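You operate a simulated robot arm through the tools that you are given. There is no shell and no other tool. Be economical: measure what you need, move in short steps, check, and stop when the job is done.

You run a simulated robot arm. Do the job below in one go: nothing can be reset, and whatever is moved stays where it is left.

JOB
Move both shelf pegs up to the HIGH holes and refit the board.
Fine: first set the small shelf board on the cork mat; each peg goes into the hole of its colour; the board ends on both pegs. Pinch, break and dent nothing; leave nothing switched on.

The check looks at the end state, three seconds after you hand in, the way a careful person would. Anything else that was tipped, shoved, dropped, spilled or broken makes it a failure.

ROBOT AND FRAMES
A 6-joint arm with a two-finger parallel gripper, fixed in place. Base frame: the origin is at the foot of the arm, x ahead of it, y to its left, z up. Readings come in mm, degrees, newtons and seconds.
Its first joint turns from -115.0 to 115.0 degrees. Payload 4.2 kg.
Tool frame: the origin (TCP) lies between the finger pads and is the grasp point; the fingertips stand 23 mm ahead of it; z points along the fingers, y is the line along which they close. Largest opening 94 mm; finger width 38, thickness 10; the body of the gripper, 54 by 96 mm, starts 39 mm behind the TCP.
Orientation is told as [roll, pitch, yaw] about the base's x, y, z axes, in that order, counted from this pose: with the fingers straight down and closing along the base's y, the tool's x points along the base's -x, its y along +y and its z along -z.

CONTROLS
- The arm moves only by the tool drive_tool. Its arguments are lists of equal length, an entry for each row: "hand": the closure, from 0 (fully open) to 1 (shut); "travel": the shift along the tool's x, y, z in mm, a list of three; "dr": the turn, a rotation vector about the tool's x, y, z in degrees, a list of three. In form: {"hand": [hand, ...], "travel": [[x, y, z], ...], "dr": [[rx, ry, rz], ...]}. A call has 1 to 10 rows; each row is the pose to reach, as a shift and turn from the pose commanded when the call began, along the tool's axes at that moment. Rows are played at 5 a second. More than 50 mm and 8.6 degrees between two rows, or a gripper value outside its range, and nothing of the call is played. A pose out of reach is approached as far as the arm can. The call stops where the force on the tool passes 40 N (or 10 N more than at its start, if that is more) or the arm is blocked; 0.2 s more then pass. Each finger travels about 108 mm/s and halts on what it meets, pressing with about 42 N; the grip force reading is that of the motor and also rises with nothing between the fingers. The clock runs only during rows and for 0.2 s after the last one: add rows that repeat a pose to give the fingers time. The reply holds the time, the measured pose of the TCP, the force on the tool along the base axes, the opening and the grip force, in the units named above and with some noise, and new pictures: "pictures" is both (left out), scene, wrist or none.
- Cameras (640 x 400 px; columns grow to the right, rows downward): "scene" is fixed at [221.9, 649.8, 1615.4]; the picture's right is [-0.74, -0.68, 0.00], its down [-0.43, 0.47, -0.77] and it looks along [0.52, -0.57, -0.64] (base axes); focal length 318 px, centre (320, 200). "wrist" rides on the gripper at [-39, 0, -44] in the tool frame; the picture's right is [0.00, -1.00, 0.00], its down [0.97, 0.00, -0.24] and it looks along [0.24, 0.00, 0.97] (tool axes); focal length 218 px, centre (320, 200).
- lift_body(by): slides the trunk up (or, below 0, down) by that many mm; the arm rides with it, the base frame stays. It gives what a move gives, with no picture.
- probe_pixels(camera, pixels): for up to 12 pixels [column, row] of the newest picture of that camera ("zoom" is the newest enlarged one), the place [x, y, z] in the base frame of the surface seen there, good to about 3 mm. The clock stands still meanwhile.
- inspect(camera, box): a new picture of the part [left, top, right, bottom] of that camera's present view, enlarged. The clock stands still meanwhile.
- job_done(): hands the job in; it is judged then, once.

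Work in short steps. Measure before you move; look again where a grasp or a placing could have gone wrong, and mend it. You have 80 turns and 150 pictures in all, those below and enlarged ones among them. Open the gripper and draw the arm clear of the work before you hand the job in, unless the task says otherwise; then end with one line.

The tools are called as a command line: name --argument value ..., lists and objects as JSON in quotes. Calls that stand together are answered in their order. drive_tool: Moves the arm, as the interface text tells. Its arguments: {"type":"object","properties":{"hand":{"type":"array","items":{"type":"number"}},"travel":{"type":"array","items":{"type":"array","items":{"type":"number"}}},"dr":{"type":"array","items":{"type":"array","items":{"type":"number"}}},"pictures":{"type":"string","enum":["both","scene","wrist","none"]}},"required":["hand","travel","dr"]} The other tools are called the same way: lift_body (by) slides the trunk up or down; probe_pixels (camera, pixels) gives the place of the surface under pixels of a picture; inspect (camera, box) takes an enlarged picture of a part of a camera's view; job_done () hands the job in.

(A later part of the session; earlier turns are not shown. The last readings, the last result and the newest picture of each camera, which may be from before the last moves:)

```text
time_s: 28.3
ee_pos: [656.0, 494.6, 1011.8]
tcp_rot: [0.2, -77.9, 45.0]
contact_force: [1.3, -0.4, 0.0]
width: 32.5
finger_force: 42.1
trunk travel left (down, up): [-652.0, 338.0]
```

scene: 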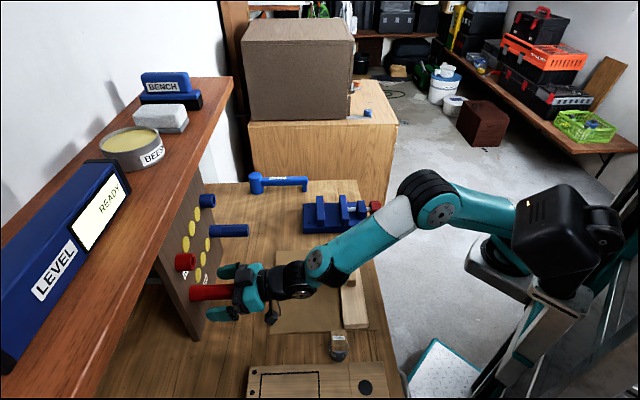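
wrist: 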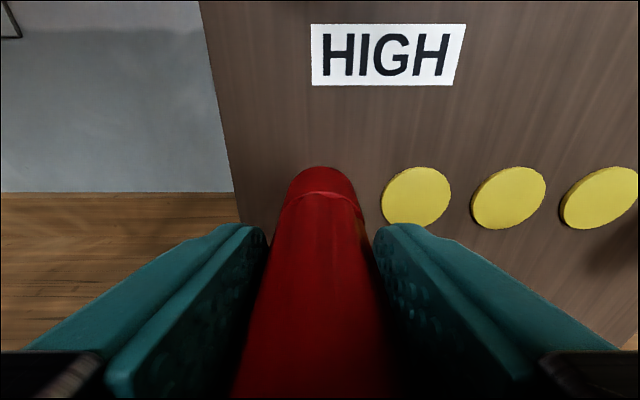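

Gripped at 32.5 mm opening. I'll pull it straight out horizontally, 70 mm, watching the force.

drive_tool --hand '[1, 1, 1, 1, 1, 1]' --travel '[[1.2, 0, -5.9], [3.1, 0, -14.7], [5.8, 0, -27.4], [8.7, 0, -41], [11.6, 0, -54.8], [14.6, 0, -68.5]]' --dr '[[0, 0, 0], [0, 0, 0], [0, 0, 0], [0, 0, 0], [0, 0, 0], [0, 0, 0]]'

```text
time_s: 29.7
ee_pos: [606.6, 444.6, 1012.1]
tcp_rot: [0.1, -77.7, 45.0]
contact_force: [1.1, -0.2, -0.1]
width: 32.8
finger_force: 41.8
trunk travel left (down, up): [-652.0, 338.0]
```

scene: 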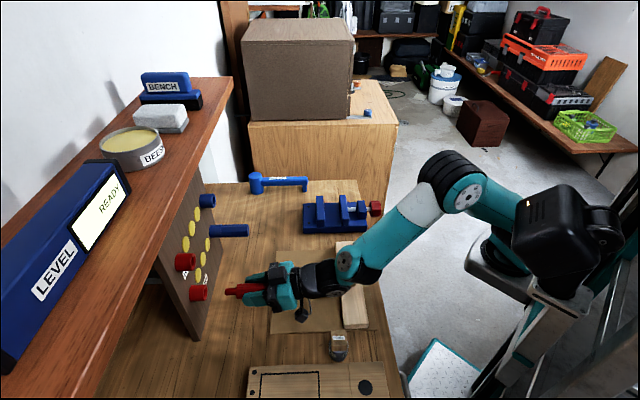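
wrist: 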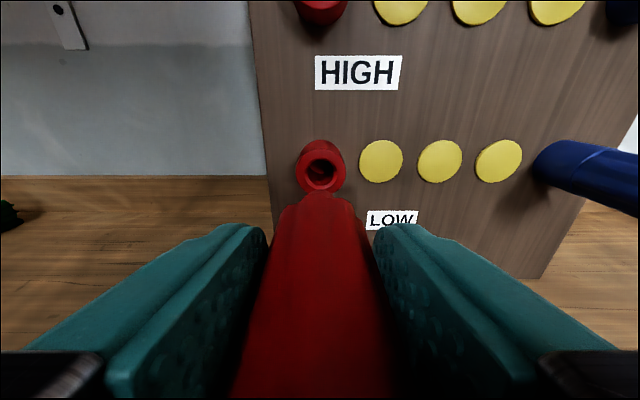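

The pin is out. As an alignment reference I'll zoom on the now-empty low socket, then raise 103 mm and compare it with the high socket.

inspect --camera "wrist" --box '[280, 120, 360, 210]'

lift_body --by 103

inspect --camera "wrist" --box '[280, 120, 360, 210]'

```text
4.44 times, centred on (320, 165) of wrist
```

zoom: 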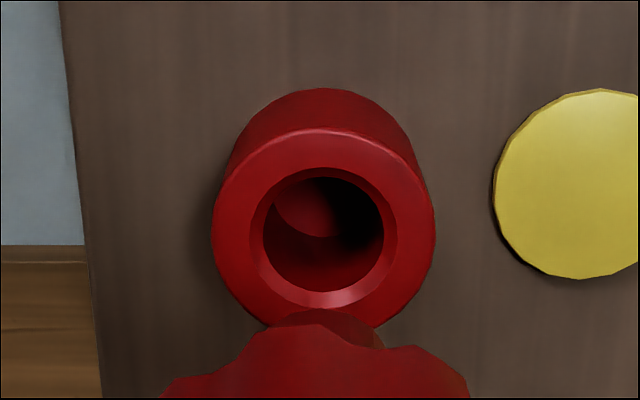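

```text
time_s: 31.0
ee_pos: [606.7, 444.7, 1115.2]
tcp_rot: [0.0, -77.7, 45.0]
contact_force: [0.8, 0.0, -0.7]
width: 32.5
finger_force: 42.1
trunk travel left (down, up): [-755.0, 235.0]
```

```text
4.44 times, centred on (320, 165) of wrist
```

zoom: 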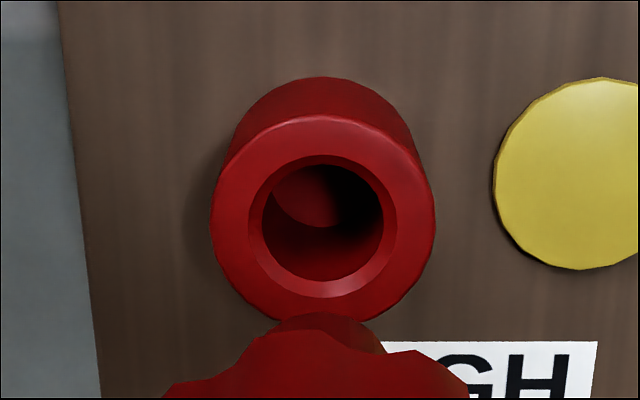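

The high socket appears 12 zoom-pixels (about 1.6 mm) higher than the low one did, and laterally identical. I'll raise 1.6 mm and recheck.

lift_body --by 1.7

inspect --camera "wrist" --box '[280, 120, 360, 210]'

```text
time_s: 31.5
ee_pos: [607.4, 445.1, 1116.4]
tcp_rot: [0.1, -77.8, 44.9]
contact_force: [0.8, -0.7, 0.3]
width: 32.6
finger_force: 41.8
trunk travel left (down, up): [-757.0, 233.0]
```

```text
4.44 times, centred on (320, 165) of wrist
```

zoom: 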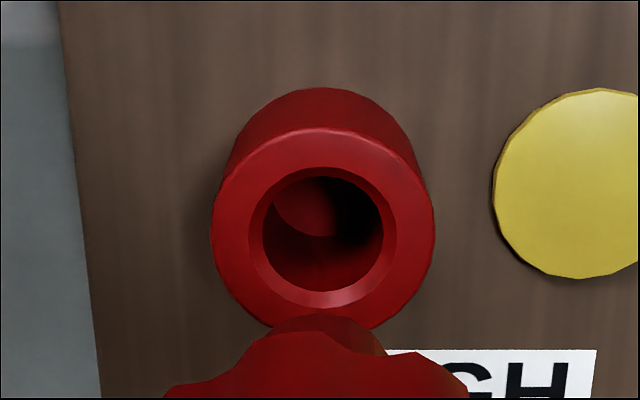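

The view now matches the reference to a pixel. I'll reverse the pull-out exactly, slowly.

drive_tool --hand '[1, 1, 1, 1, 1, 1, 1, 1]' --travel '[[-2.5, 0, 11.7], [-5, 0, 23.5], [-7.1, 0, 33.3], [-9.2, 0, 43], [-11.2, 0, 52.8], [-12.9, 0, 60.6], [-14.2, 0, 66.5], [-14.2, 0, 66.5]]' --dr '[[0, 0, 0], [0, 0, 0], [0, 0, 0], [0, 0, 0], [0, 0, 0], [0, 0, 0], [0, 0, 0], [0, 0, 0]]'

```text
time_s: 33.3
ee_pos: [654.2, 493.1, 1116.8]
tcp_rot: [0.2, -78.0, 44.9]
contact_force: [0.3, 1.3, -0.1]
width: 32.6
finger_force: 42.0
trunk travel left (down, up): [-757.0, 233.0]
```

scene: 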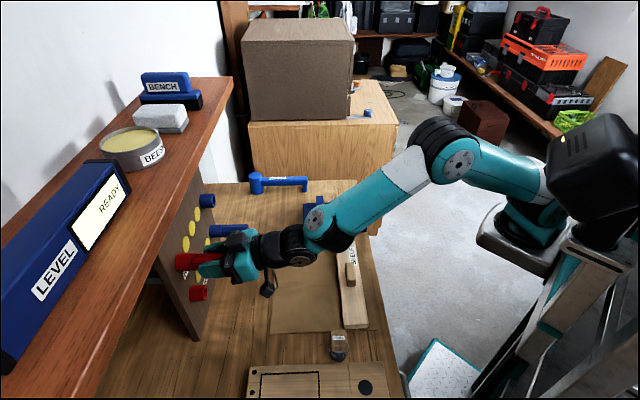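
wrist: 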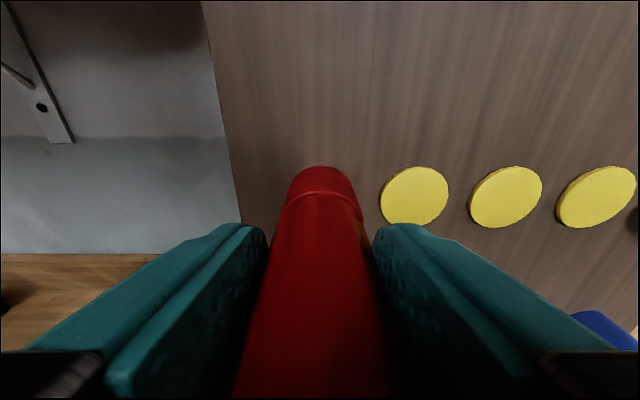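

It slid in with no force, 2 mm short of fully home. I'll push the last bit until it seats.

drive_tool --hand '[1, 1, 1, 1]' --travel '[[-0.2, 0, 1], [-0.4, 0, 2], [-0.6, 0, 3], [-0.6, 0, 3]]' --dr '[[0, 0, 0], [0, 0, 0], [0, 0, 0], [0, 0, 0]]' --pictures "none"

inspect --camera "wrist" --box '[280, 130, 360, 230]'

```text
time_s: 34.3
ee_pos: [656.1, 494.9, 1116.4]
tcp_rot: [0.0, -77.9, 45.0]
contact_force: [-0.4, 0.1, -0.8]
width: 32.5
finger_force: 41.7
trunk travel left (down, up): [-757.0, 233.0]
```

```text
4.00 times, centred on (320, 180) of wrist
```

zoom: 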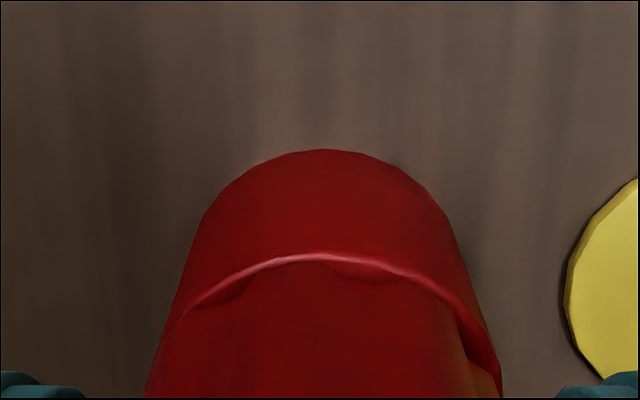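

The position matches the original seating and the collar looks flush. One more gentle nudge should confirm a hard stop.

drive_tool --hand '[1, 1, 1]' --travel '[[-0.2, 0, 1], [-0.3, 0, 1.5], [-0.3, 0, 1.5]]' --dr '[[0, 0, 0], [0, 0, 0], [0, 0, 0]]' --pictures "none"

```text
time_s: 35.1
ee_pos: [657.7, 497.1, 1116.4]
tcp_rot: [0.0, -77.8, 45.0]
contact_force: [-0.8, -0.2, -0.5]
width: 32.6
finger_force: 41.9
trunk travel left (down, up): [-757.0, 233.0]
```

Still free. I'll continue another 3 mm in small rows.

drive_tool --hand '[1, 1, 1, 1]' --travel '[[-0.2, 0, 1], [-0.4, 0, 2], [-0.6, 0, 3], [-0.6, 0, 3]]' --dr '[[0, 0, 0], [0, 0, 0], [0, 0, 0], [0, 0, 0]]' --pictures "none"

inspect --camera "wrist" --box '[280, 130, 360, 230]'

```text
time_s: 36.1
ee_pos: [658.6, 497.7, 1116.6]
tcp_rot: [-0.1, -77.8, 45.1]
contact_force: [-17.9, -16.4, -2.9]
width: 32.3
finger_force: 42.4
trunk travel left (down, up): [-757.0, 233.0]
```

```text
4.00 times, centred on (320, 180) of wrist
```

zoom: 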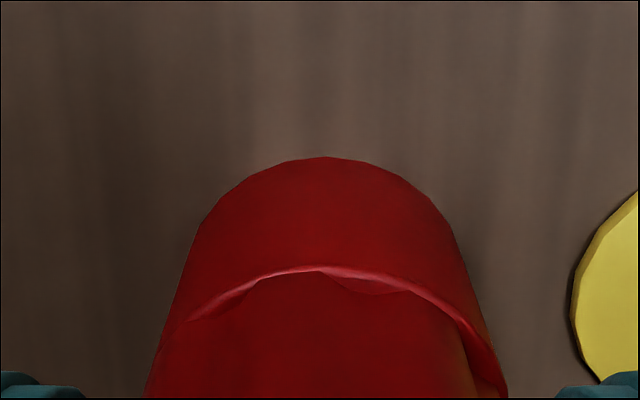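

Seated, with about 24 N of back-push. I'll open, then withdraw straight back.

drive_tool --hand '[0.7, 0.4, 0, 0, 0, 0, 0, 0]' --travel '[[0, 0, 0], [0, 0, 0], [0, 0, 0], [0, 0, 0], [6, 0, -28], [13, 0, -60], [20, 0, -94], [26, 0, -122]]' --dr '[[0, 0, 0], [0, 0, 0], [0, 0, 0], [0, 0, 0], [0, 0, 0], [0, 0, 0], [0, 0, 0], [0, 0, 0]]'

```text
time_s: 37.9
ee_pos: [570.5, 410.0, 1117.7]
tcp_rot: [0.1, -77.8, 45.0]
contact_force: [-0.3, 0.1, -0.9]
width: 94.0
finger_force: 0.0
trunk travel left (down, up): [-757.0, 233.0]
```

scene: 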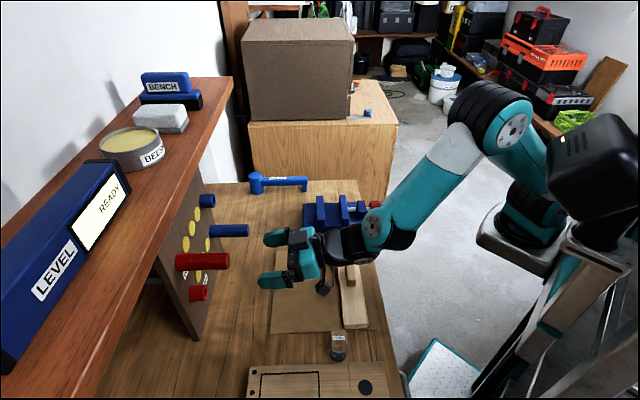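
wrist: 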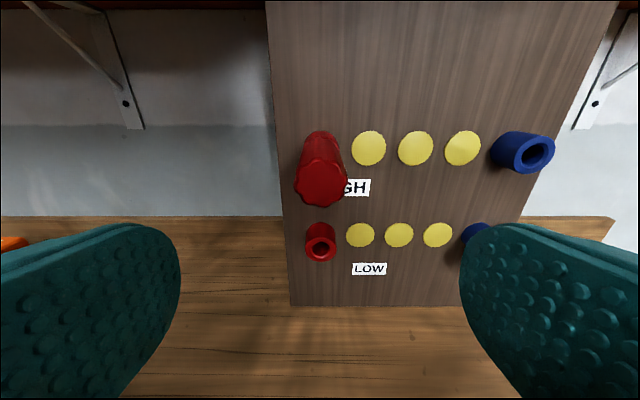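

The red peg is in the HIGH red hole. Next is blue: I'll shift 189 mm along the panel at this height, then drop to the low row.

drive_tool --hand '[0, 0, 0, 0, 0]' --travel '[[0, -38, 0], [0, -76, 0], [0, -114, 0], [0, -152, 0], [0, -189, 0]]' --dr '[[0, 0, 0], [0, 0, 0], [0, 0, 0], [0, 0, 0], [0, 0, 0]]' --pictures "none"

lift_body --by -104.7

drive_tool --hand '[0]' --travel '[[0, 0, 0]]' --dr '[[0, 0, 0]]'

```text
time_s: 39.1
ee_pos: [704.7, 278.9, 1117.8]
tcp_rot: [0.1, -77.9, 44.8]
contact_force: [-0.5, 0.3, 0.5]
width: 93.9
finger_force: 0.1
trunk travel left (down, up): [-757.0, 233.0]
```

```text
time_s: 40.5
ee_pos: [704.6, 278.1, 1012.9]
tcp_rot: [0.0, -77.9, 44.9]
contact_force: [0.2, -0.6, 0.6]
width: 94.0
finger_force: 0.1
trunk travel left (down, up): [-652.0, 338.0]
```

```text
time_s: 40.9
ee_pos: [705.3, 277.0, 1012.2]
tcp_rot: [0.1, -77.9, 44.9]
contact_force: [0.0, -0.4, -0.4]
width: 94.0
finger_force: 0.1
trunk travel left (down, up): [-652.0, 338.0]
```

scene: 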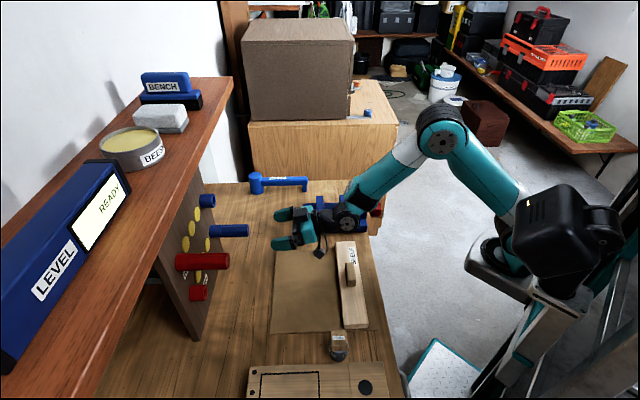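
wrist: 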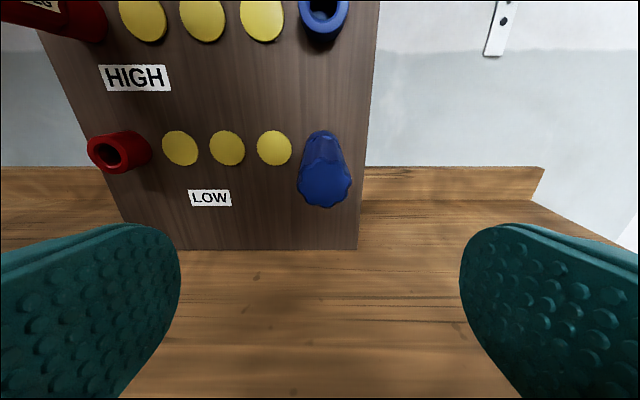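

The blue peg end is at (324,184). I'll probe its outline for centring.

probe_pixels --camera "wrist" --pixels '[[324, 184], [324, 166], [324, 204], [301, 184], [347, 184], [323, 145], [323, 18], [305, 12], [342, 12]]'

```text
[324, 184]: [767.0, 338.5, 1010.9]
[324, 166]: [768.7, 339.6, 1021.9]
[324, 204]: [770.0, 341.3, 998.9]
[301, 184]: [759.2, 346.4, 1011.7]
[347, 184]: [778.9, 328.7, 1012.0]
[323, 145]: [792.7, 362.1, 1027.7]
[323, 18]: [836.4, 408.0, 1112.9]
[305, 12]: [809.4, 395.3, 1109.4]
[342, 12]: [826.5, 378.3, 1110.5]
```

Peg axis is at s≈304.5, z≈1011.5. I'll shift 1.7 mm across and advance 117 mm to straddle it.

drive_tool --hand '[0, 0, 0, 0, 0]' --travel '[[-6, -1.7, 28], [-12, -1.7, 57], [-18, -1.7, 86], [-25, -1.7, 114.5], [-25, -1.7, 114.5]]' --dr '[[0, 0, 0], [0, 0, 0], [0, 0, 0], [0, 0, 0], [0, 0, 0]]' --pictures "wrist"

```text
time_s: 42.1
ee_pos: [787.5, 358.4, 1012.2]
tcp_rot: [0.1, -77.7, 44.9]
contact_force: [-0.2, 0.1, 0.6]
width: 94.1
finger_force: 0.2
trunk travel left (down, up): [-652.0, 338.0]
```

wrist: 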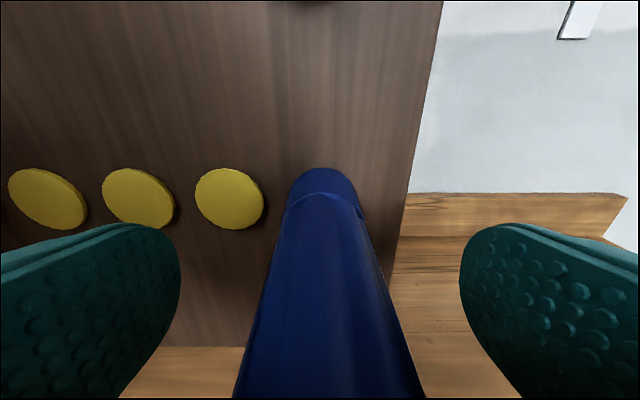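

The peg is slightly right of centre (column 327). I'll shift 1.5 mm and close.

drive_tool --hand '[0.2, 0.5, 0.7, 1, 1, 1]' --travel '[[0, -1.5, 0], [0, -1.5, 0], [0, -1.5, 0], [0, -1.5, 0], [0, -1.5, 0], [0, -1.5, 0]]' --dr '[[0, 0, 0], [0, 0, 0], [0, 0, 0], [0, 0, 0], [0, 0, 0], [0, 0, 0]]' --pictures "wrist"

```text
time_s: 43.5
ee_pos: [789.2, 357.9, 1013.0]
tcp_rot: [0.1, -77.8, 44.9]
contact_force: [1.5, 0.4, 1.1]
width: 32.4
finger_force: 42.1
trunk travel left (down, up): [-652.0, 338.0]
```

wrist: 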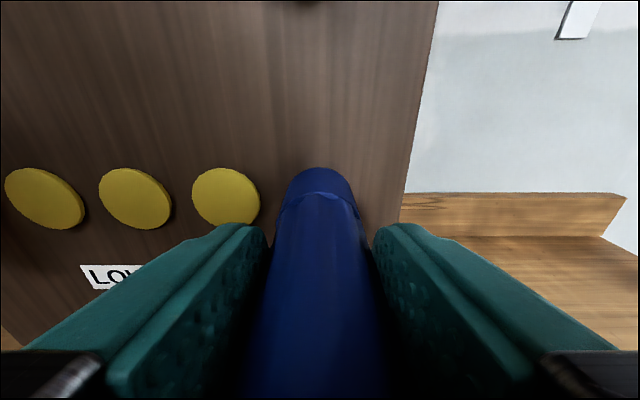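

Gripped at 32.4 mm. I'll pull it straight out 70 mm as before.

drive_tool --hand '[1, 1, 1, 1, 1, 1]' --travel '[[1.2, 0, -5.9], [3.1, 0, -14.7], [5.8, 0, -27.4], [8.7, 0, -41], [11.6, 0, -54.8], [14.6, 0, -68.5]]' --dr '[[0, 0, 0], [0, 0, 0], [0, 0, 0], [0, 0, 0], [0, 0, 0], [0, 0, 0]]' --pictures "scene"

inspect --camera "wrist" --box '[280, 120, 360, 210]'

lift_body --by 104.7

inspect --camera "wrist" --box '[280, 120, 360, 210]'

```text
time_s: 44.9
ee_pos: [738.3, 308.9, 1013.4]
tcp_rot: [0.0, -77.8, 44.9]
contact_force: [0.0, 0.5, 0.0]
width: 32.9
finger_force: 42.0
trunk travel left (down, up): [-652.0, 338.0]
```

scene: 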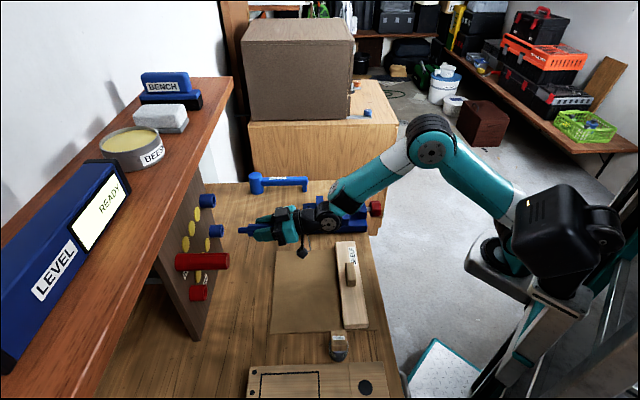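

```text
4.44 times, centred on (320, 165) of wrist
```

zoom: 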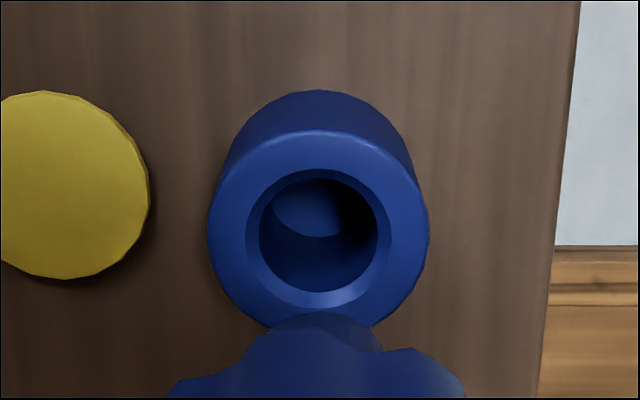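

```text
time_s: 46.3
ee_pos: [740.0, 308.1, 1117.5]
tcp_rot: [0.2, -77.7, 44.9]
contact_force: [-0.8, 0.0, -0.3]
width: 32.7
finger_force: 41.6
trunk travel left (down, up): [-757.0, 233.0]
```

```text
4.44 times, centred on (320, 165) of wrist
```

zoom: 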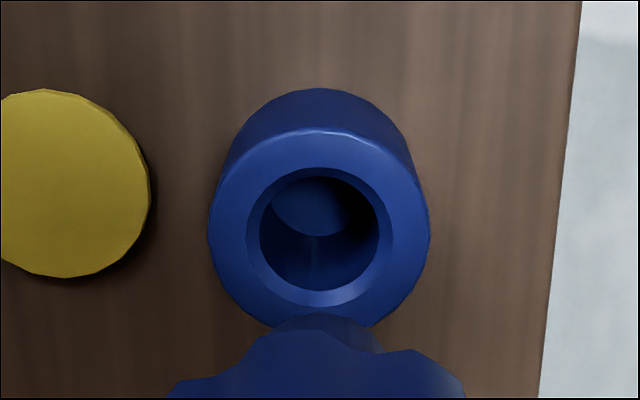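

The high blue socket appears exactly where the low one did. I'll insert straight.

drive_tool --hand '[1, 1, 1, 1, 1, 1, 1, 1]' --travel '[[-2.5, 0, 11.7], [-5, 0, 23.5], [-7.1, 0, 33.3], [-9.2, 0, 43], [-11.2, 0, 52.8], [-12.9, 0, 60.6], [-14.6, 0, 68.5], [-15, 0, 70.5]]' --dr '[[0, 0, 0], [0, 0, 0], [0, 0, 0], [0, 0, 0], [0, 0, 0], [0, 0, 0], [0, 0, 0], [0, 0, 0]]' --pictures "wrist"

```text
time_s: 48.1
ee_pos: [790.5, 359.3, 1117.3]
tcp_rot: [0.1, -77.8, 44.8]
contact_force: [-17.0, -16.1, 1.6]
width: 32.9
finger_force: 42.1
trunk travel left (down, up): [-757.0, 233.0]
```

wrist: 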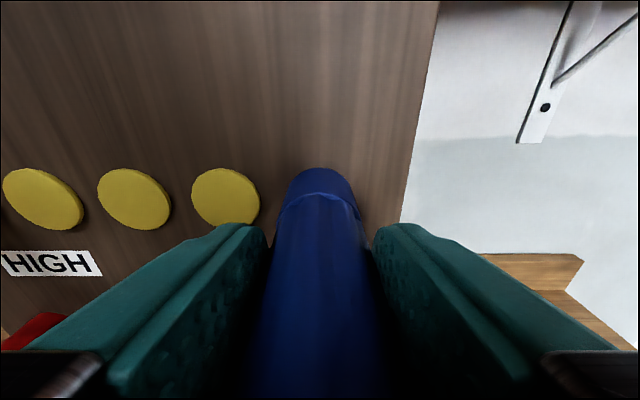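

Seated with 23 N. I'll open and withdraw straight back.

drive_tool --hand '[0.7, 0.4, 0, 0, 0, 0, 0, 0]' --travel '[[0, 0, 0], [0, 0, 0], [0, 0, 0], [0, 0, 0], [6, 0, -28], [13, 0, -60], [20, 0, -94], [26, 0, -122]]' --dr '[[0, 0, 0], [0, 0, 0], [0, 0, 0], [0, 0, 0], [0, 0, 0], [0, 0, 0], [0, 0, 0], [0, 0, 0]]'

inspect --camera "scene" --box '[150, 180, 270, 310]'

```text
time_s: 49.9
ee_pos: [704.2, 270.9, 1116.1]
tcp_rot: [0.0, -77.8, 45.1]
contact_force: [0.5, 0.1, -0.7]
width: 94.0
finger_force: 0.0
trunk travel left (down, up): [-757.0, 233.0]
```

scene: 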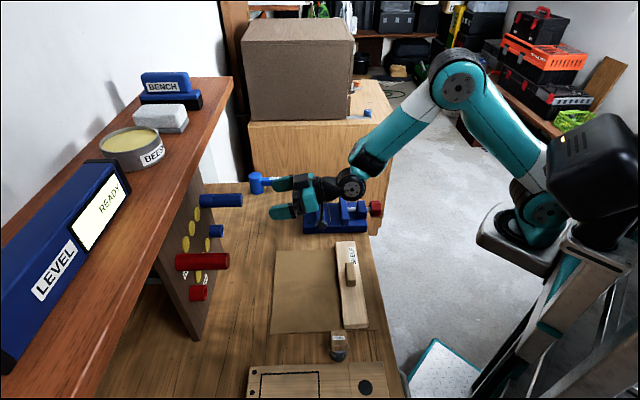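
wrist: 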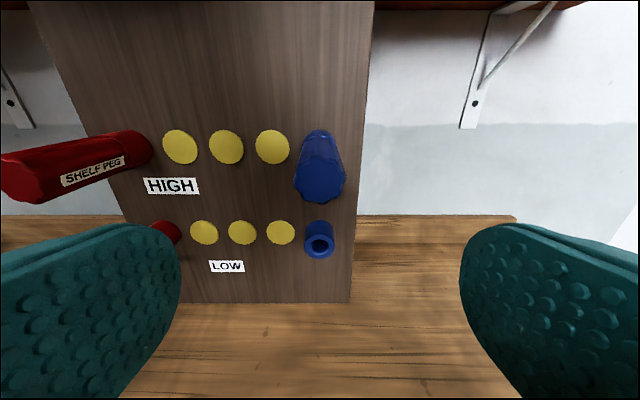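

```text
3.08 times, centred on (210, 245) of scene
```

zoom: 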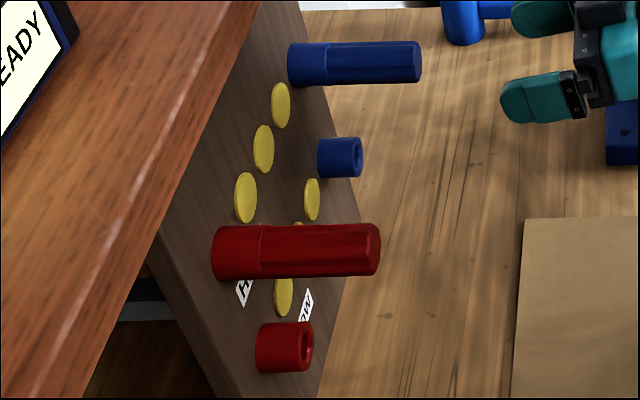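

Both pegs are in the HIGH holes. I'll move back above the board, z≈1116, restoring the 20° tilt.

drive_tool --hand '[0, 0, 0, 0, 0, 0]' --travel '[[6.5, 15, -30], [13, 31, -60], [19.5, 47, -90], [26, 63, -120], [32, 78, -149], [37.8, 92, -175]]' --dr '[[0, 1.5, 0], [0, 3, 0], [0, 4.5, 0], [0, 6, 0], [0, 7, 0], [0, 7.8, 0]]' --pictures "none"

lift_body --by -120

drive_tool --hand '[0]' --travel '[[0, 0, 0]]' --dr '[[0, 0, 0]]'

```text
time_s: 51.3
ee_pos: [518.4, 216.1, 1118.6]
tcp_rot: [0.1, -69.9, 44.9]
contact_force: [0.2, -0.2, 0.4]
width: 93.8
finger_force: 0.1
out of reach, approached as far as the arm can: row 6
trunk travel left (down, up): [-757.0, 233.0]
```

```text
time_s: 52.8
ee_pos: [516.6, 217.1, 999.2]
tcp_rot: [0.0, -70.0, 45.0]
contact_force: [0.0, -0.7, -0.2]
width: 93.8
finger_force: 0.1
trunk travel left (down, up): [-637.0, 353.0]
```

```text
time_s: 53.2
ee_pos: [517.3, 217.1, 998.2]
tcp_rot: [0.0, -69.9, 44.8]
contact_force: [-0.5, -0.5, -0.1]
width: 93.8
finger_force: 0.1
trunk travel left (down, up): [-637.0, 353.0]
```

scene: 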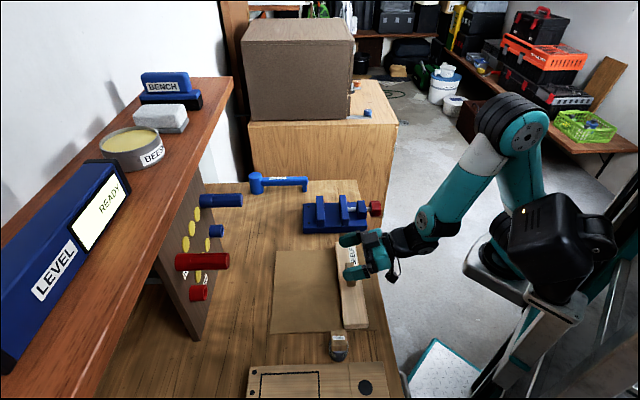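
wrist: 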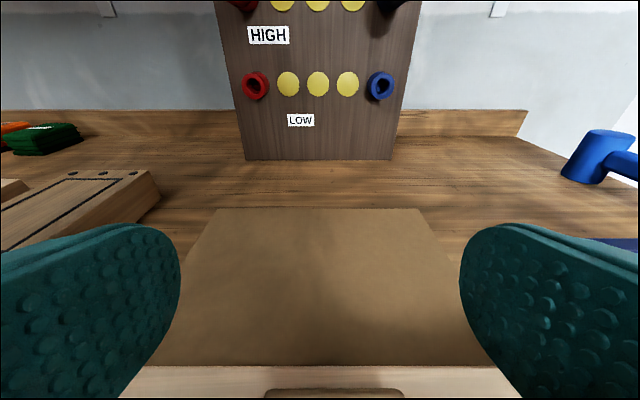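

The handle is at columns 265–404, slightly right of centre. I'll probe it in both views.

probe_pixels --camera "wrist" --pixels '[[270, 395], [335, 392], [400, 395], [335, 372], [200, 372], [450, 372], [160, 395], [480, 395]]'

inspect --camera "scene" --box '[320, 225, 400, 335]'

```text
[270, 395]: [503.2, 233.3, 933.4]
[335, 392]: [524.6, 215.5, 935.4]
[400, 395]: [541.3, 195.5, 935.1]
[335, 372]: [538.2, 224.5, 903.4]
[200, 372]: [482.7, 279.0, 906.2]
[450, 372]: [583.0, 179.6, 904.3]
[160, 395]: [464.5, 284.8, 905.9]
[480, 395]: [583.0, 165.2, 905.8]
```

```text
3.64 times, centred on (360, 280) of scene
```

zoom: 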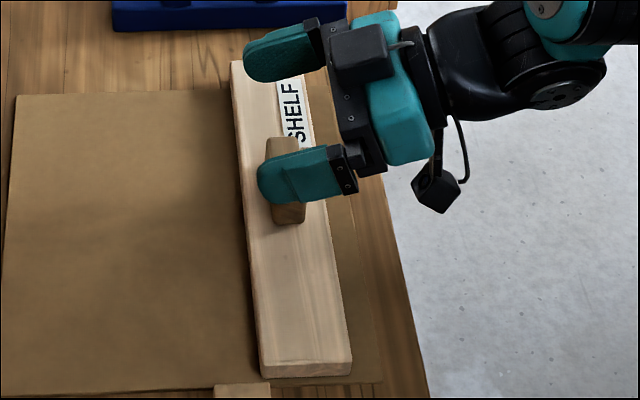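

The handle centre is at s≈217.7, d≈366. I'll shift 5.4 mm across and 8 mm back, then lower 52 mm.

drive_tool --hand '[0, 0]' --travel '[[2.7, -5.4, -7.5], [2.7, -5.4, -7.5]]' --dr '[[0, 0, 0], [0, 0, 0]]' --pictures "none"

lift_body --by -52

drive_tool --hand '[0]' --travel '[[0, 0, 0]]' --dr '[[0, 0, 0]]'

```text
time_s: 53.8
ee_pos: [521.2, 212.6, 999.4]
tcp_rot: [0.0, -70.0, 45.0]
contact_force: [-0.9, 0.1, -0.4]
width: 94.3
finger_force: 0.0
out of reach, approached as far as the arm can: row 1, 2
trunk travel left (down, up): [-637.0, 353.0]
```

```text
time_s: 54.7
ee_pos: [521.1, 212.1, 947.6]
tcp_rot: [0.0, -70.0, 45.0]
contact_force: [0.3, -0.8, 0.0]
width: 93.8
finger_force: 0.0
trunk travel left (down, up): [-585.0, 405.0]
```

```text
time_s: 55.1
ee_pos: [520.5, 213.5, 948.0]
tcp_rot: [0.0, -70.0, 45.0]
contact_force: [-0.6, -0.3, 0.3]
width: 94.1
finger_force: 0.0
trunk travel left (down, up): [-585.0, 405.0]
```

scene: 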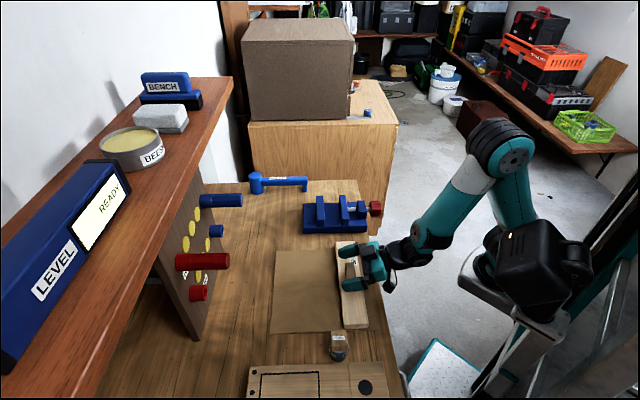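
wrist: 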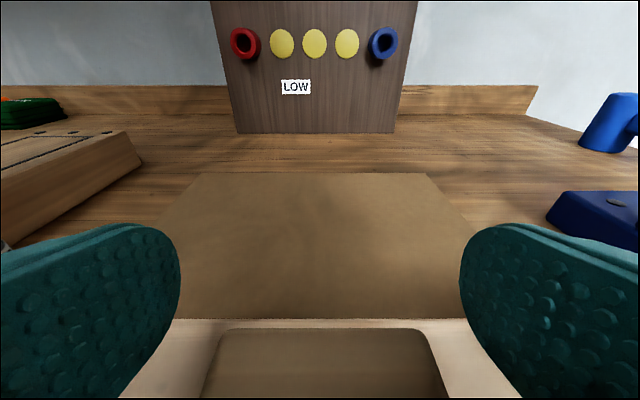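

The arm is at its inner reach limit, 7 mm short. Raising the tool 45 mm relative to the trunk restores reach, so I'll do that plus 7 mm back, then lower the trunk to compensate.

drive_tool --hand '[0, 0, 0]' --travel '[[-21, 0, -7.7], [-42.3, 0, -15.4], [-39.9, -0.5, -22]]' --dr '[[0, 0, 0], [0, 0, 0], [0, 0, 0]]' --pictures "none"

lift_body --by -45

inspect --camera "scene" --box '[320, 225, 420, 335]'

inspect --camera "wrist" --box '[0, 0, 640, 400]'

```text
time_s: 55.9
ee_pos: [516.1, 207.5, 991.6]
tcp_rot: [0.0, -70.0, 45.0]
contact_force: [0.7, 0.6, 0.7]
width: 94.1
finger_force: 0.1
trunk travel left (down, up): [-585.0, 405.0]
```

```text
time_s: 56.8
ee_pos: [516.7, 207.6, 947.5]
tcp_rot: [-0.1, -70.0, 44.9]
contact_force: [0.9, -0.1, 0.4]
width: 94.1
finger_force: 0.1
trunk travel left (down, up): [-540.0, 450.0]
```

```text
3.64 times, centred on (370, 280) of scene
```

zoom: 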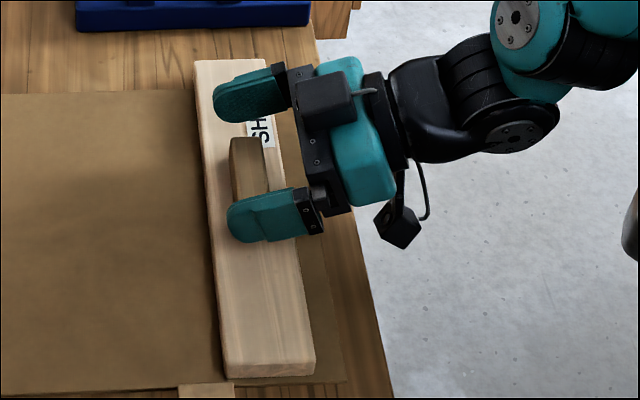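

```text
1.00 times, centred on (320, 200) of wrist
```

zoom: 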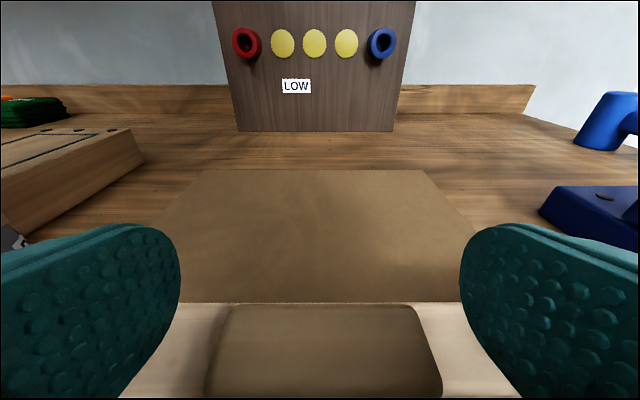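

Centred, with the handle at column 322, and d≈367. I'll lower 16 mm in small rows to grasp height.

drive_tool --hand '[0, 0, 0, 0, 0]' --travel '[[5, 0, 1.8], [10, 0, 3.6], [13, 0, 4.7], [14.8, 0, 5.4], [14.8, 0, 5.4]]' --dr '[[0, 0, 0], [0, 0, 0], [0, 0, 0], [0, 0, 0], [0, 0, 0]]'

```text
time_s: 58.0
ee_pos: [518.5, 209.2, 932.0]
tcp_rot: [0.0, -69.9, 44.9]
contact_force: [-0.4, 0.3, -1.0]
width: 94.0
finger_force: 0.1
out of reach, approached as far as the arm can: row 4, 5
trunk travel left (down, up): [-540.0, 450.0]
```

scene: 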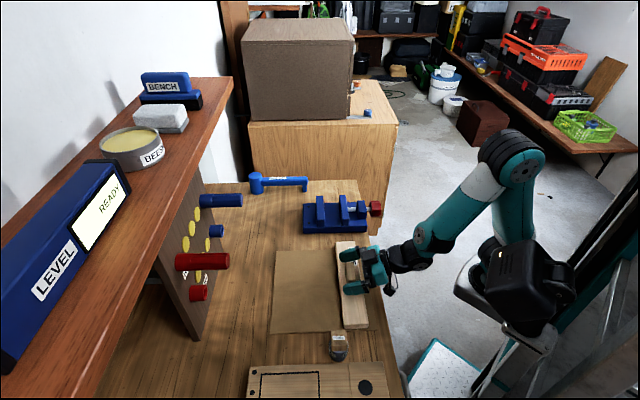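
wrist: 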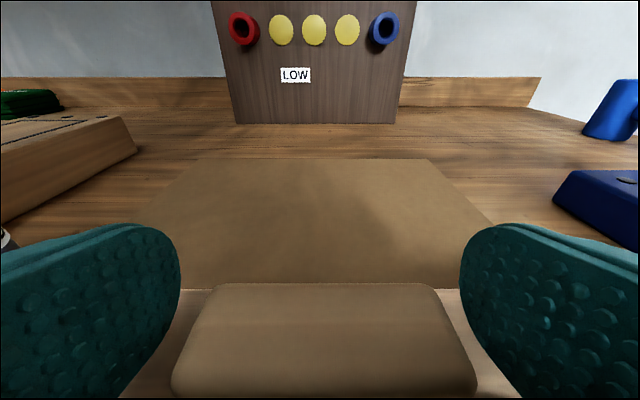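

In position at z 932, matching the first grasp. I'll close on the handle.

drive_tool --hand '[0.3, 0.5, 1, 1, 1]' --travel '[[0, 0, 0], [0, 0, 0], [0, 0, 0], [0, 0, 0], [0, 0, 0]]' --dr '[[0, 0, 0], [0, 0, 0], [0, 0, 0], [0, 0, 0], [0, 0, 0]]' --pictures "wrist"

lift_body --by 30

inspect --camera "scene" --box '[300, 200, 420, 340]'

```text
time_s: 59.2
ee_pos: [519.7, 210.8, 931.9]
tcp_rot: [0.0, -70.0, 45.0]
contact_force: [-0.8, -0.8, -0.4]
width: 59.8
finger_force: 42.0
trunk travel left (down, up): [-540.0, 450.0]
```

wrist: 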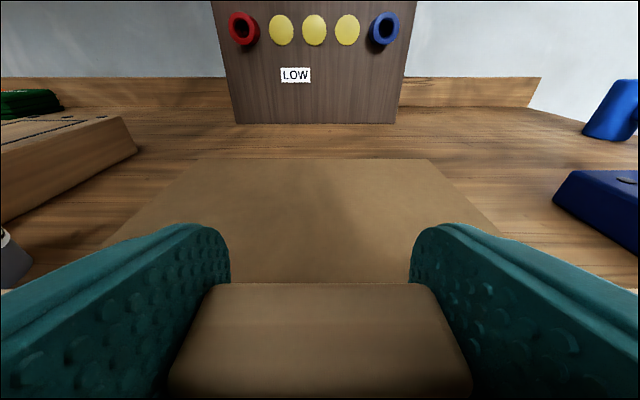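

```text
time_s: 59.9
ee_pos: [518.7, 210.4, 961.3]
tcp_rot: [0.2, -69.9, 44.8]
contact_force: [0.4, 0.9, -1.1]
width: 59.7
finger_force: 42.3
trunk travel left (down, up): [-570.0, 420.0]
```

```text
2.86 times, centred on (360, 270) of scene
```

zoom: 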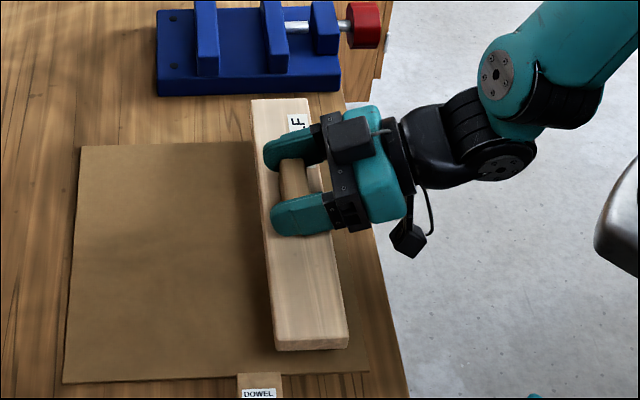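

The board is lifted level. I'll raise the trunk 230 mm, so the board underside ends about 10 mm above the high peg tops.

lift_body --by 230

drive_tool --hand '[1, 1, 1, 1, 1, 1]' --travel '[[-9, 1.5, 26], [-18, 3, 52], [-28, 5, 80], [-38, 7, 108], [-48, 9, 136], [-58, 10.5, 163]]' --dr '[[0, 0, 0], [0, 0, 0], [0, 0, 0], [0, 0, 0], [0, 0, 0], [0, 0, 0]]'

inspect --camera "scene" --box '[150, 150, 310, 310]'

```text
time_s: 62.4
ee_pos: [518.8, 210.8, 1190.5]
tcp_rot: [0.0, -70.0, 45.0]
contact_force: [0.1, 0.0, -1.5]
width: 59.9
finger_force: 42.8
trunk travel left (down, up): [-800.0, 190.0]
```

```text
time_s: 63.8
ee_pos: [632.9, 339.6, 1189.1]
tcp_rot: [0.0, -69.9, 44.9]
contact_force: [0.4, 0.4, -1.1]
width: 59.9
finger_force: 41.6
trunk travel left (down, up): [-800.0, 190.0]
```

scene: 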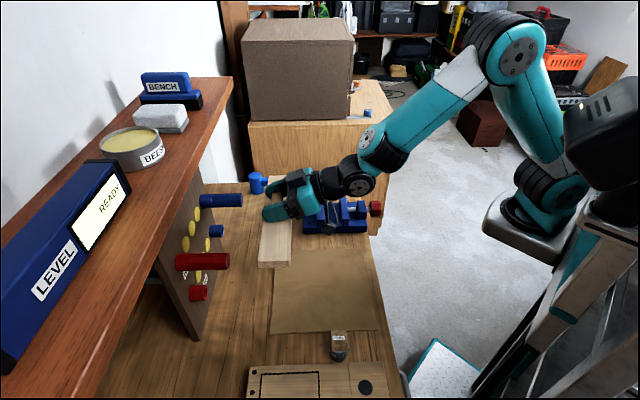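
wrist: 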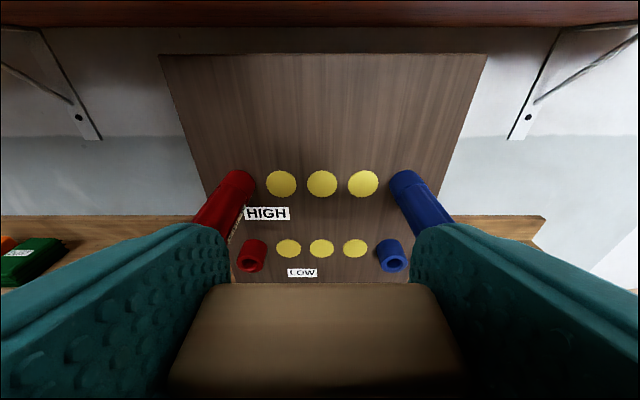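

```text
2.50 times, centred on (230, 230) of scene
```

zoom: 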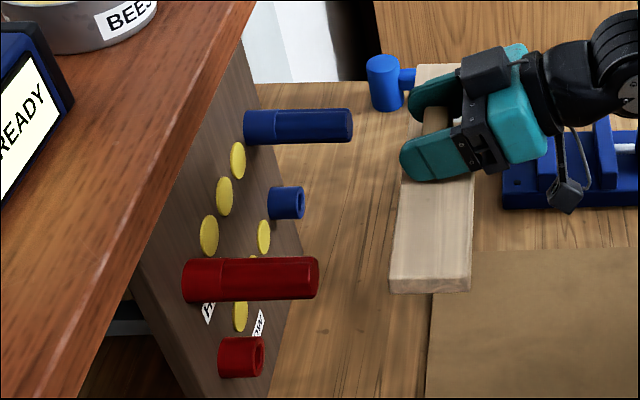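

Now d=192 and s=207.4. I'll probe the board edge heights and peg tops to confirm clearance before advancing.

probe_pixels --camera "zoom" --pixels '[[430, 272], [430, 283], [430, 291], [440, 72], [395, 275], [250, 260], [300, 262], [300, 112], [345, 115], [318, 280], [350, 128], [460, 250]]'

```text
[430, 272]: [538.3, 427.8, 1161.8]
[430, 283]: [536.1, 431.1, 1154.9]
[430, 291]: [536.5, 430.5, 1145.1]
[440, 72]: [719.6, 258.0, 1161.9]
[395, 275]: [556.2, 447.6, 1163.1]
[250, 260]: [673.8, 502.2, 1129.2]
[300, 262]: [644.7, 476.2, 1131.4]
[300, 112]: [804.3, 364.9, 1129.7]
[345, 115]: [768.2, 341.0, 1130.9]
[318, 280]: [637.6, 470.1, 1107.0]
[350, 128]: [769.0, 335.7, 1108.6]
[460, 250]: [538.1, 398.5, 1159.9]
```

Board underside is near 1144 and peg tops near 1131, so there's about 13 mm of clearance. I'll advance 130 mm to the original depth, d≈62, s≈210.

drive_tool --hand '[1, 1, 1, 1, 1, 1]' --travel '[[-10, -1, 27], [-19, -2, 53], [-29, -2.7, 80], [-37, -2.7, 102], [-44, -2.7, 121], [-44, -2.7, 121]]' --dr '[[0, 0, 0], [0, 0, 0], [0, 0, 0], [0, 0, 0], [0, 0, 0], [0, 0, 0]]'

inspect --camera "scene" --box '[150, 150, 310, 310]'

```text
time_s: 65.2
ee_pos: [726.1, 428.9, 1189.9]
tcp_rot: [0.0, -69.9, 45.0]
contact_force: [-0.3, 0.0, -1.5]
width: 59.8
finger_force: 41.6
trunk travel left (down, up): [-800.0, 190.0]
```

scene: 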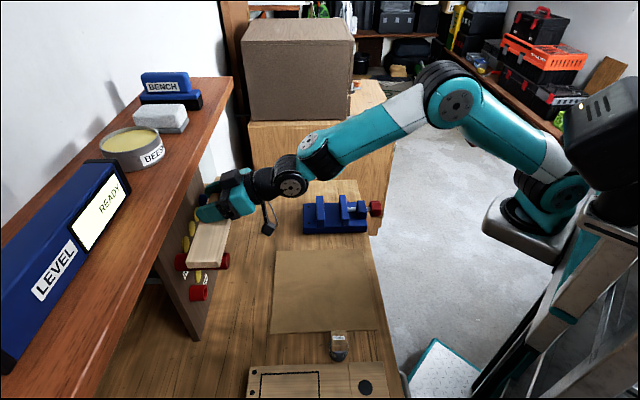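
wrist: 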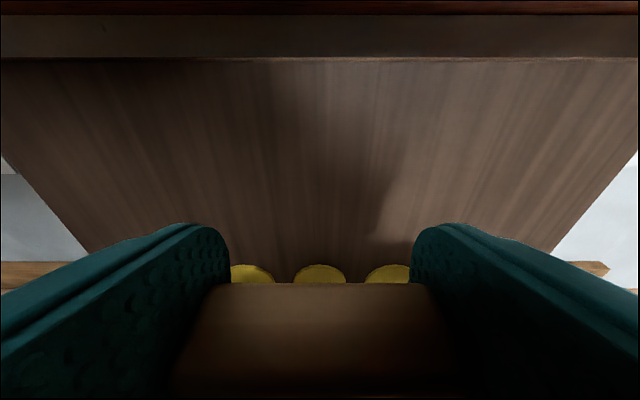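

```text
2.50 times, centred on (230, 230) of scene
```

zoom: 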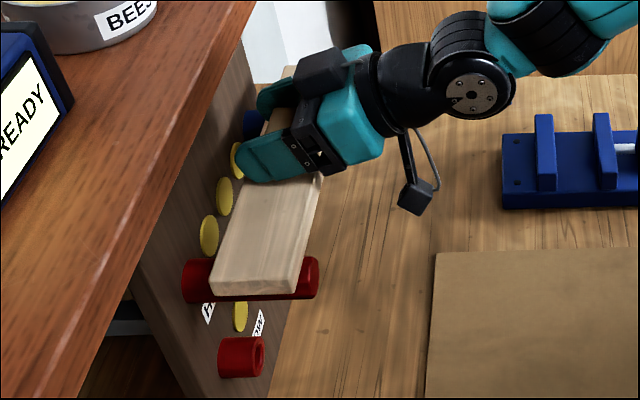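

The board is over both pegs at the original depth and station. I'll lower 9 mm, watching the force.

drive_tool --hand '[1, 1, 1, 1, 1, 1]' --travel '[[2.8, 0, 1], [4.7, 0, 1.7], [6.1, 0, 2.2], [7.5, 0, 2.7], [8.5, 0, 3.1], [8.5, 0, 3.1]]' --dr '[[0, 0, 0], [0, 0, 0], [0, 0, 0], [0, 0, 0], [0, 0, 0], [0, 0, 0]]' --pictures "none"

```text
time_s: 66.5
ee_pos: [727.0, 428.6, 1180.7]
tcp_rot: [0.0, -69.9, 45.0]
contact_force: [-0.4, 0.6, -2.7]
width: 59.7
finger_force: 42.6
trunk travel left (down, up): [-800.0, 190.0]
```

No contact yet. I'll continue down in 1 mm rows.

drive_tool --hand '[1, 1, 1, 1]' --travel '[[0.9, 0, 0.3], [1.9, 0, 0.7], [2.4, 0, 0.9], [2.4, 0, 0.9]]' --dr '[[0, 0, 0], [0, 0, 0], [0, 0, 0], [0, 0, 0]]' --pictures "none"

inspect --camera "scene" --box '[170, 180, 270, 300]'

```text
time_s: 67.5
ee_pos: [727.2, 429.1, 1179.2]
tcp_rot: [-0.1, -70.0, 45.0]
contact_force: [-0.2, 0.2, 0.9]
width: 59.6
finger_force: 42.0
trunk travel left (down, up): [-800.0, 190.0]
```

```text
3.33 times, centred on (220, 240) of scene
```

zoom: 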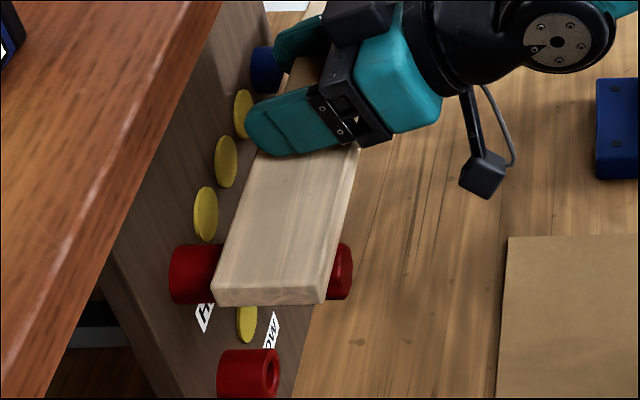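

The force went from −2.7 to +0.9 N, so contact is starting. I'll go down another 1 mm to seat it on both pegs.

drive_tool --hand '[1, 1, 1]' --travel '[[0.5, 0, 0.2], [0.9, 0, 0.3], [0.9, 0, 0.3]]' --dr '[[0, 0, 0], [0, 0, 0], [0, 0, 0]]' --pictures "none"

```text
time_s: 68.3
ee_pos: [726.5, 430.0, 1177.0]
tcp_rot: [0.0, -70.0, 44.9]
contact_force: [1.5, 0.3, 1.7]
width: 59.9
finger_force: 42.1
trunk travel left (down, up): [-800.0, 190.0]
```

drive_tool --hand '[1, 1, 1]' --travel '[[0.5, 0, 0.2], [0.9, 0, 0.3], [0.9, 0, 0.3]]' --dr '[[0, 0, 0], [0, 0, 0], [0, 0, 0]]' --pictures "none"

inspect --camera "scene" --box '[180, 180, 260, 290]'

```text
time_s: 69.2
ee_pos: [726.7, 428.9, 1177.9]
tcp_rot: [0.0, -70.0, 44.9]
contact_force: [0.3, -0.9, 8.3]
width: 59.4
finger_force: 41.6
trunk travel left (down, up): [-800.0, 190.0]
```

```text
3.64 times, centred on (220, 235) of scene
```

zoom: 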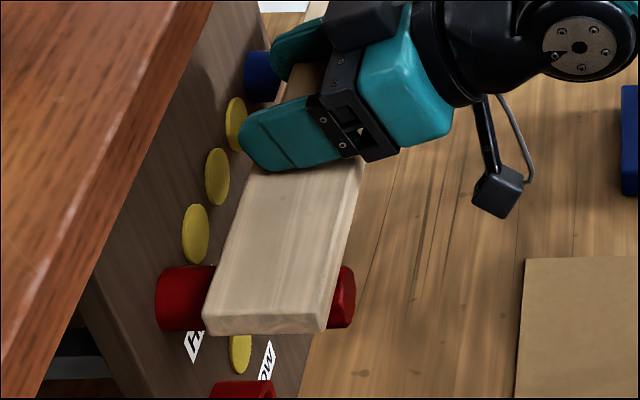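

About 8 N upward, so the board rests on both pegs. I'll open the fingers in place.

drive_tool --hand '[0.6, 0.3, 0, 0]' --travel '[[0, 0, 0], [0, 0, 0], [0, 0, 0], [0, 0, 0]]' --dr '[[0, 0, 0], [0, 0, 0], [0, 0, 0], [0, 0, 0]]'

```text
time_s: 70.2
ee_pos: [726.6, 429.3, 1176.0]
tcp_rot: [0.0, -70.0, 45.0]
contact_force: [0.2, 0.6, -0.2]
width: 94.1
finger_force: 0.2
trunk travel left (down, up): [-800.0, 190.0]
```

scene: 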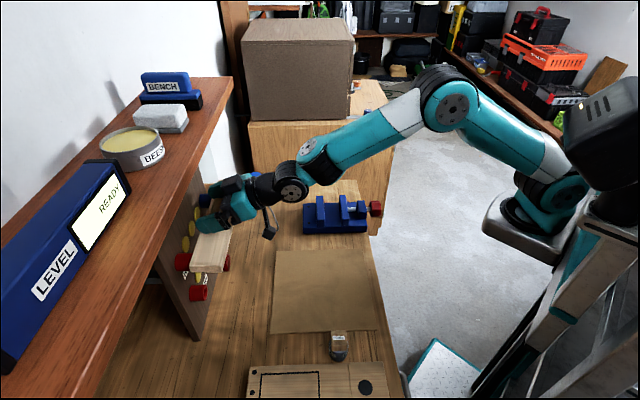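
wrist: 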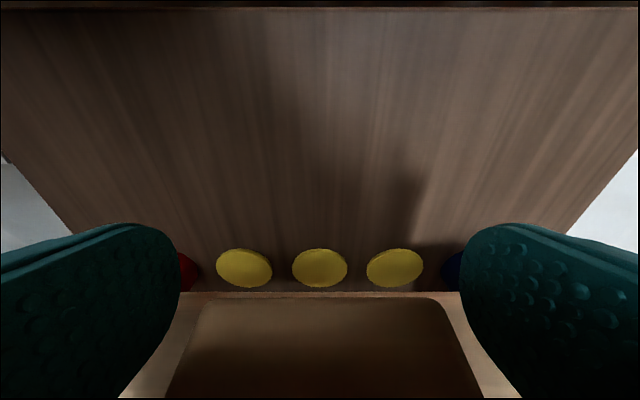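

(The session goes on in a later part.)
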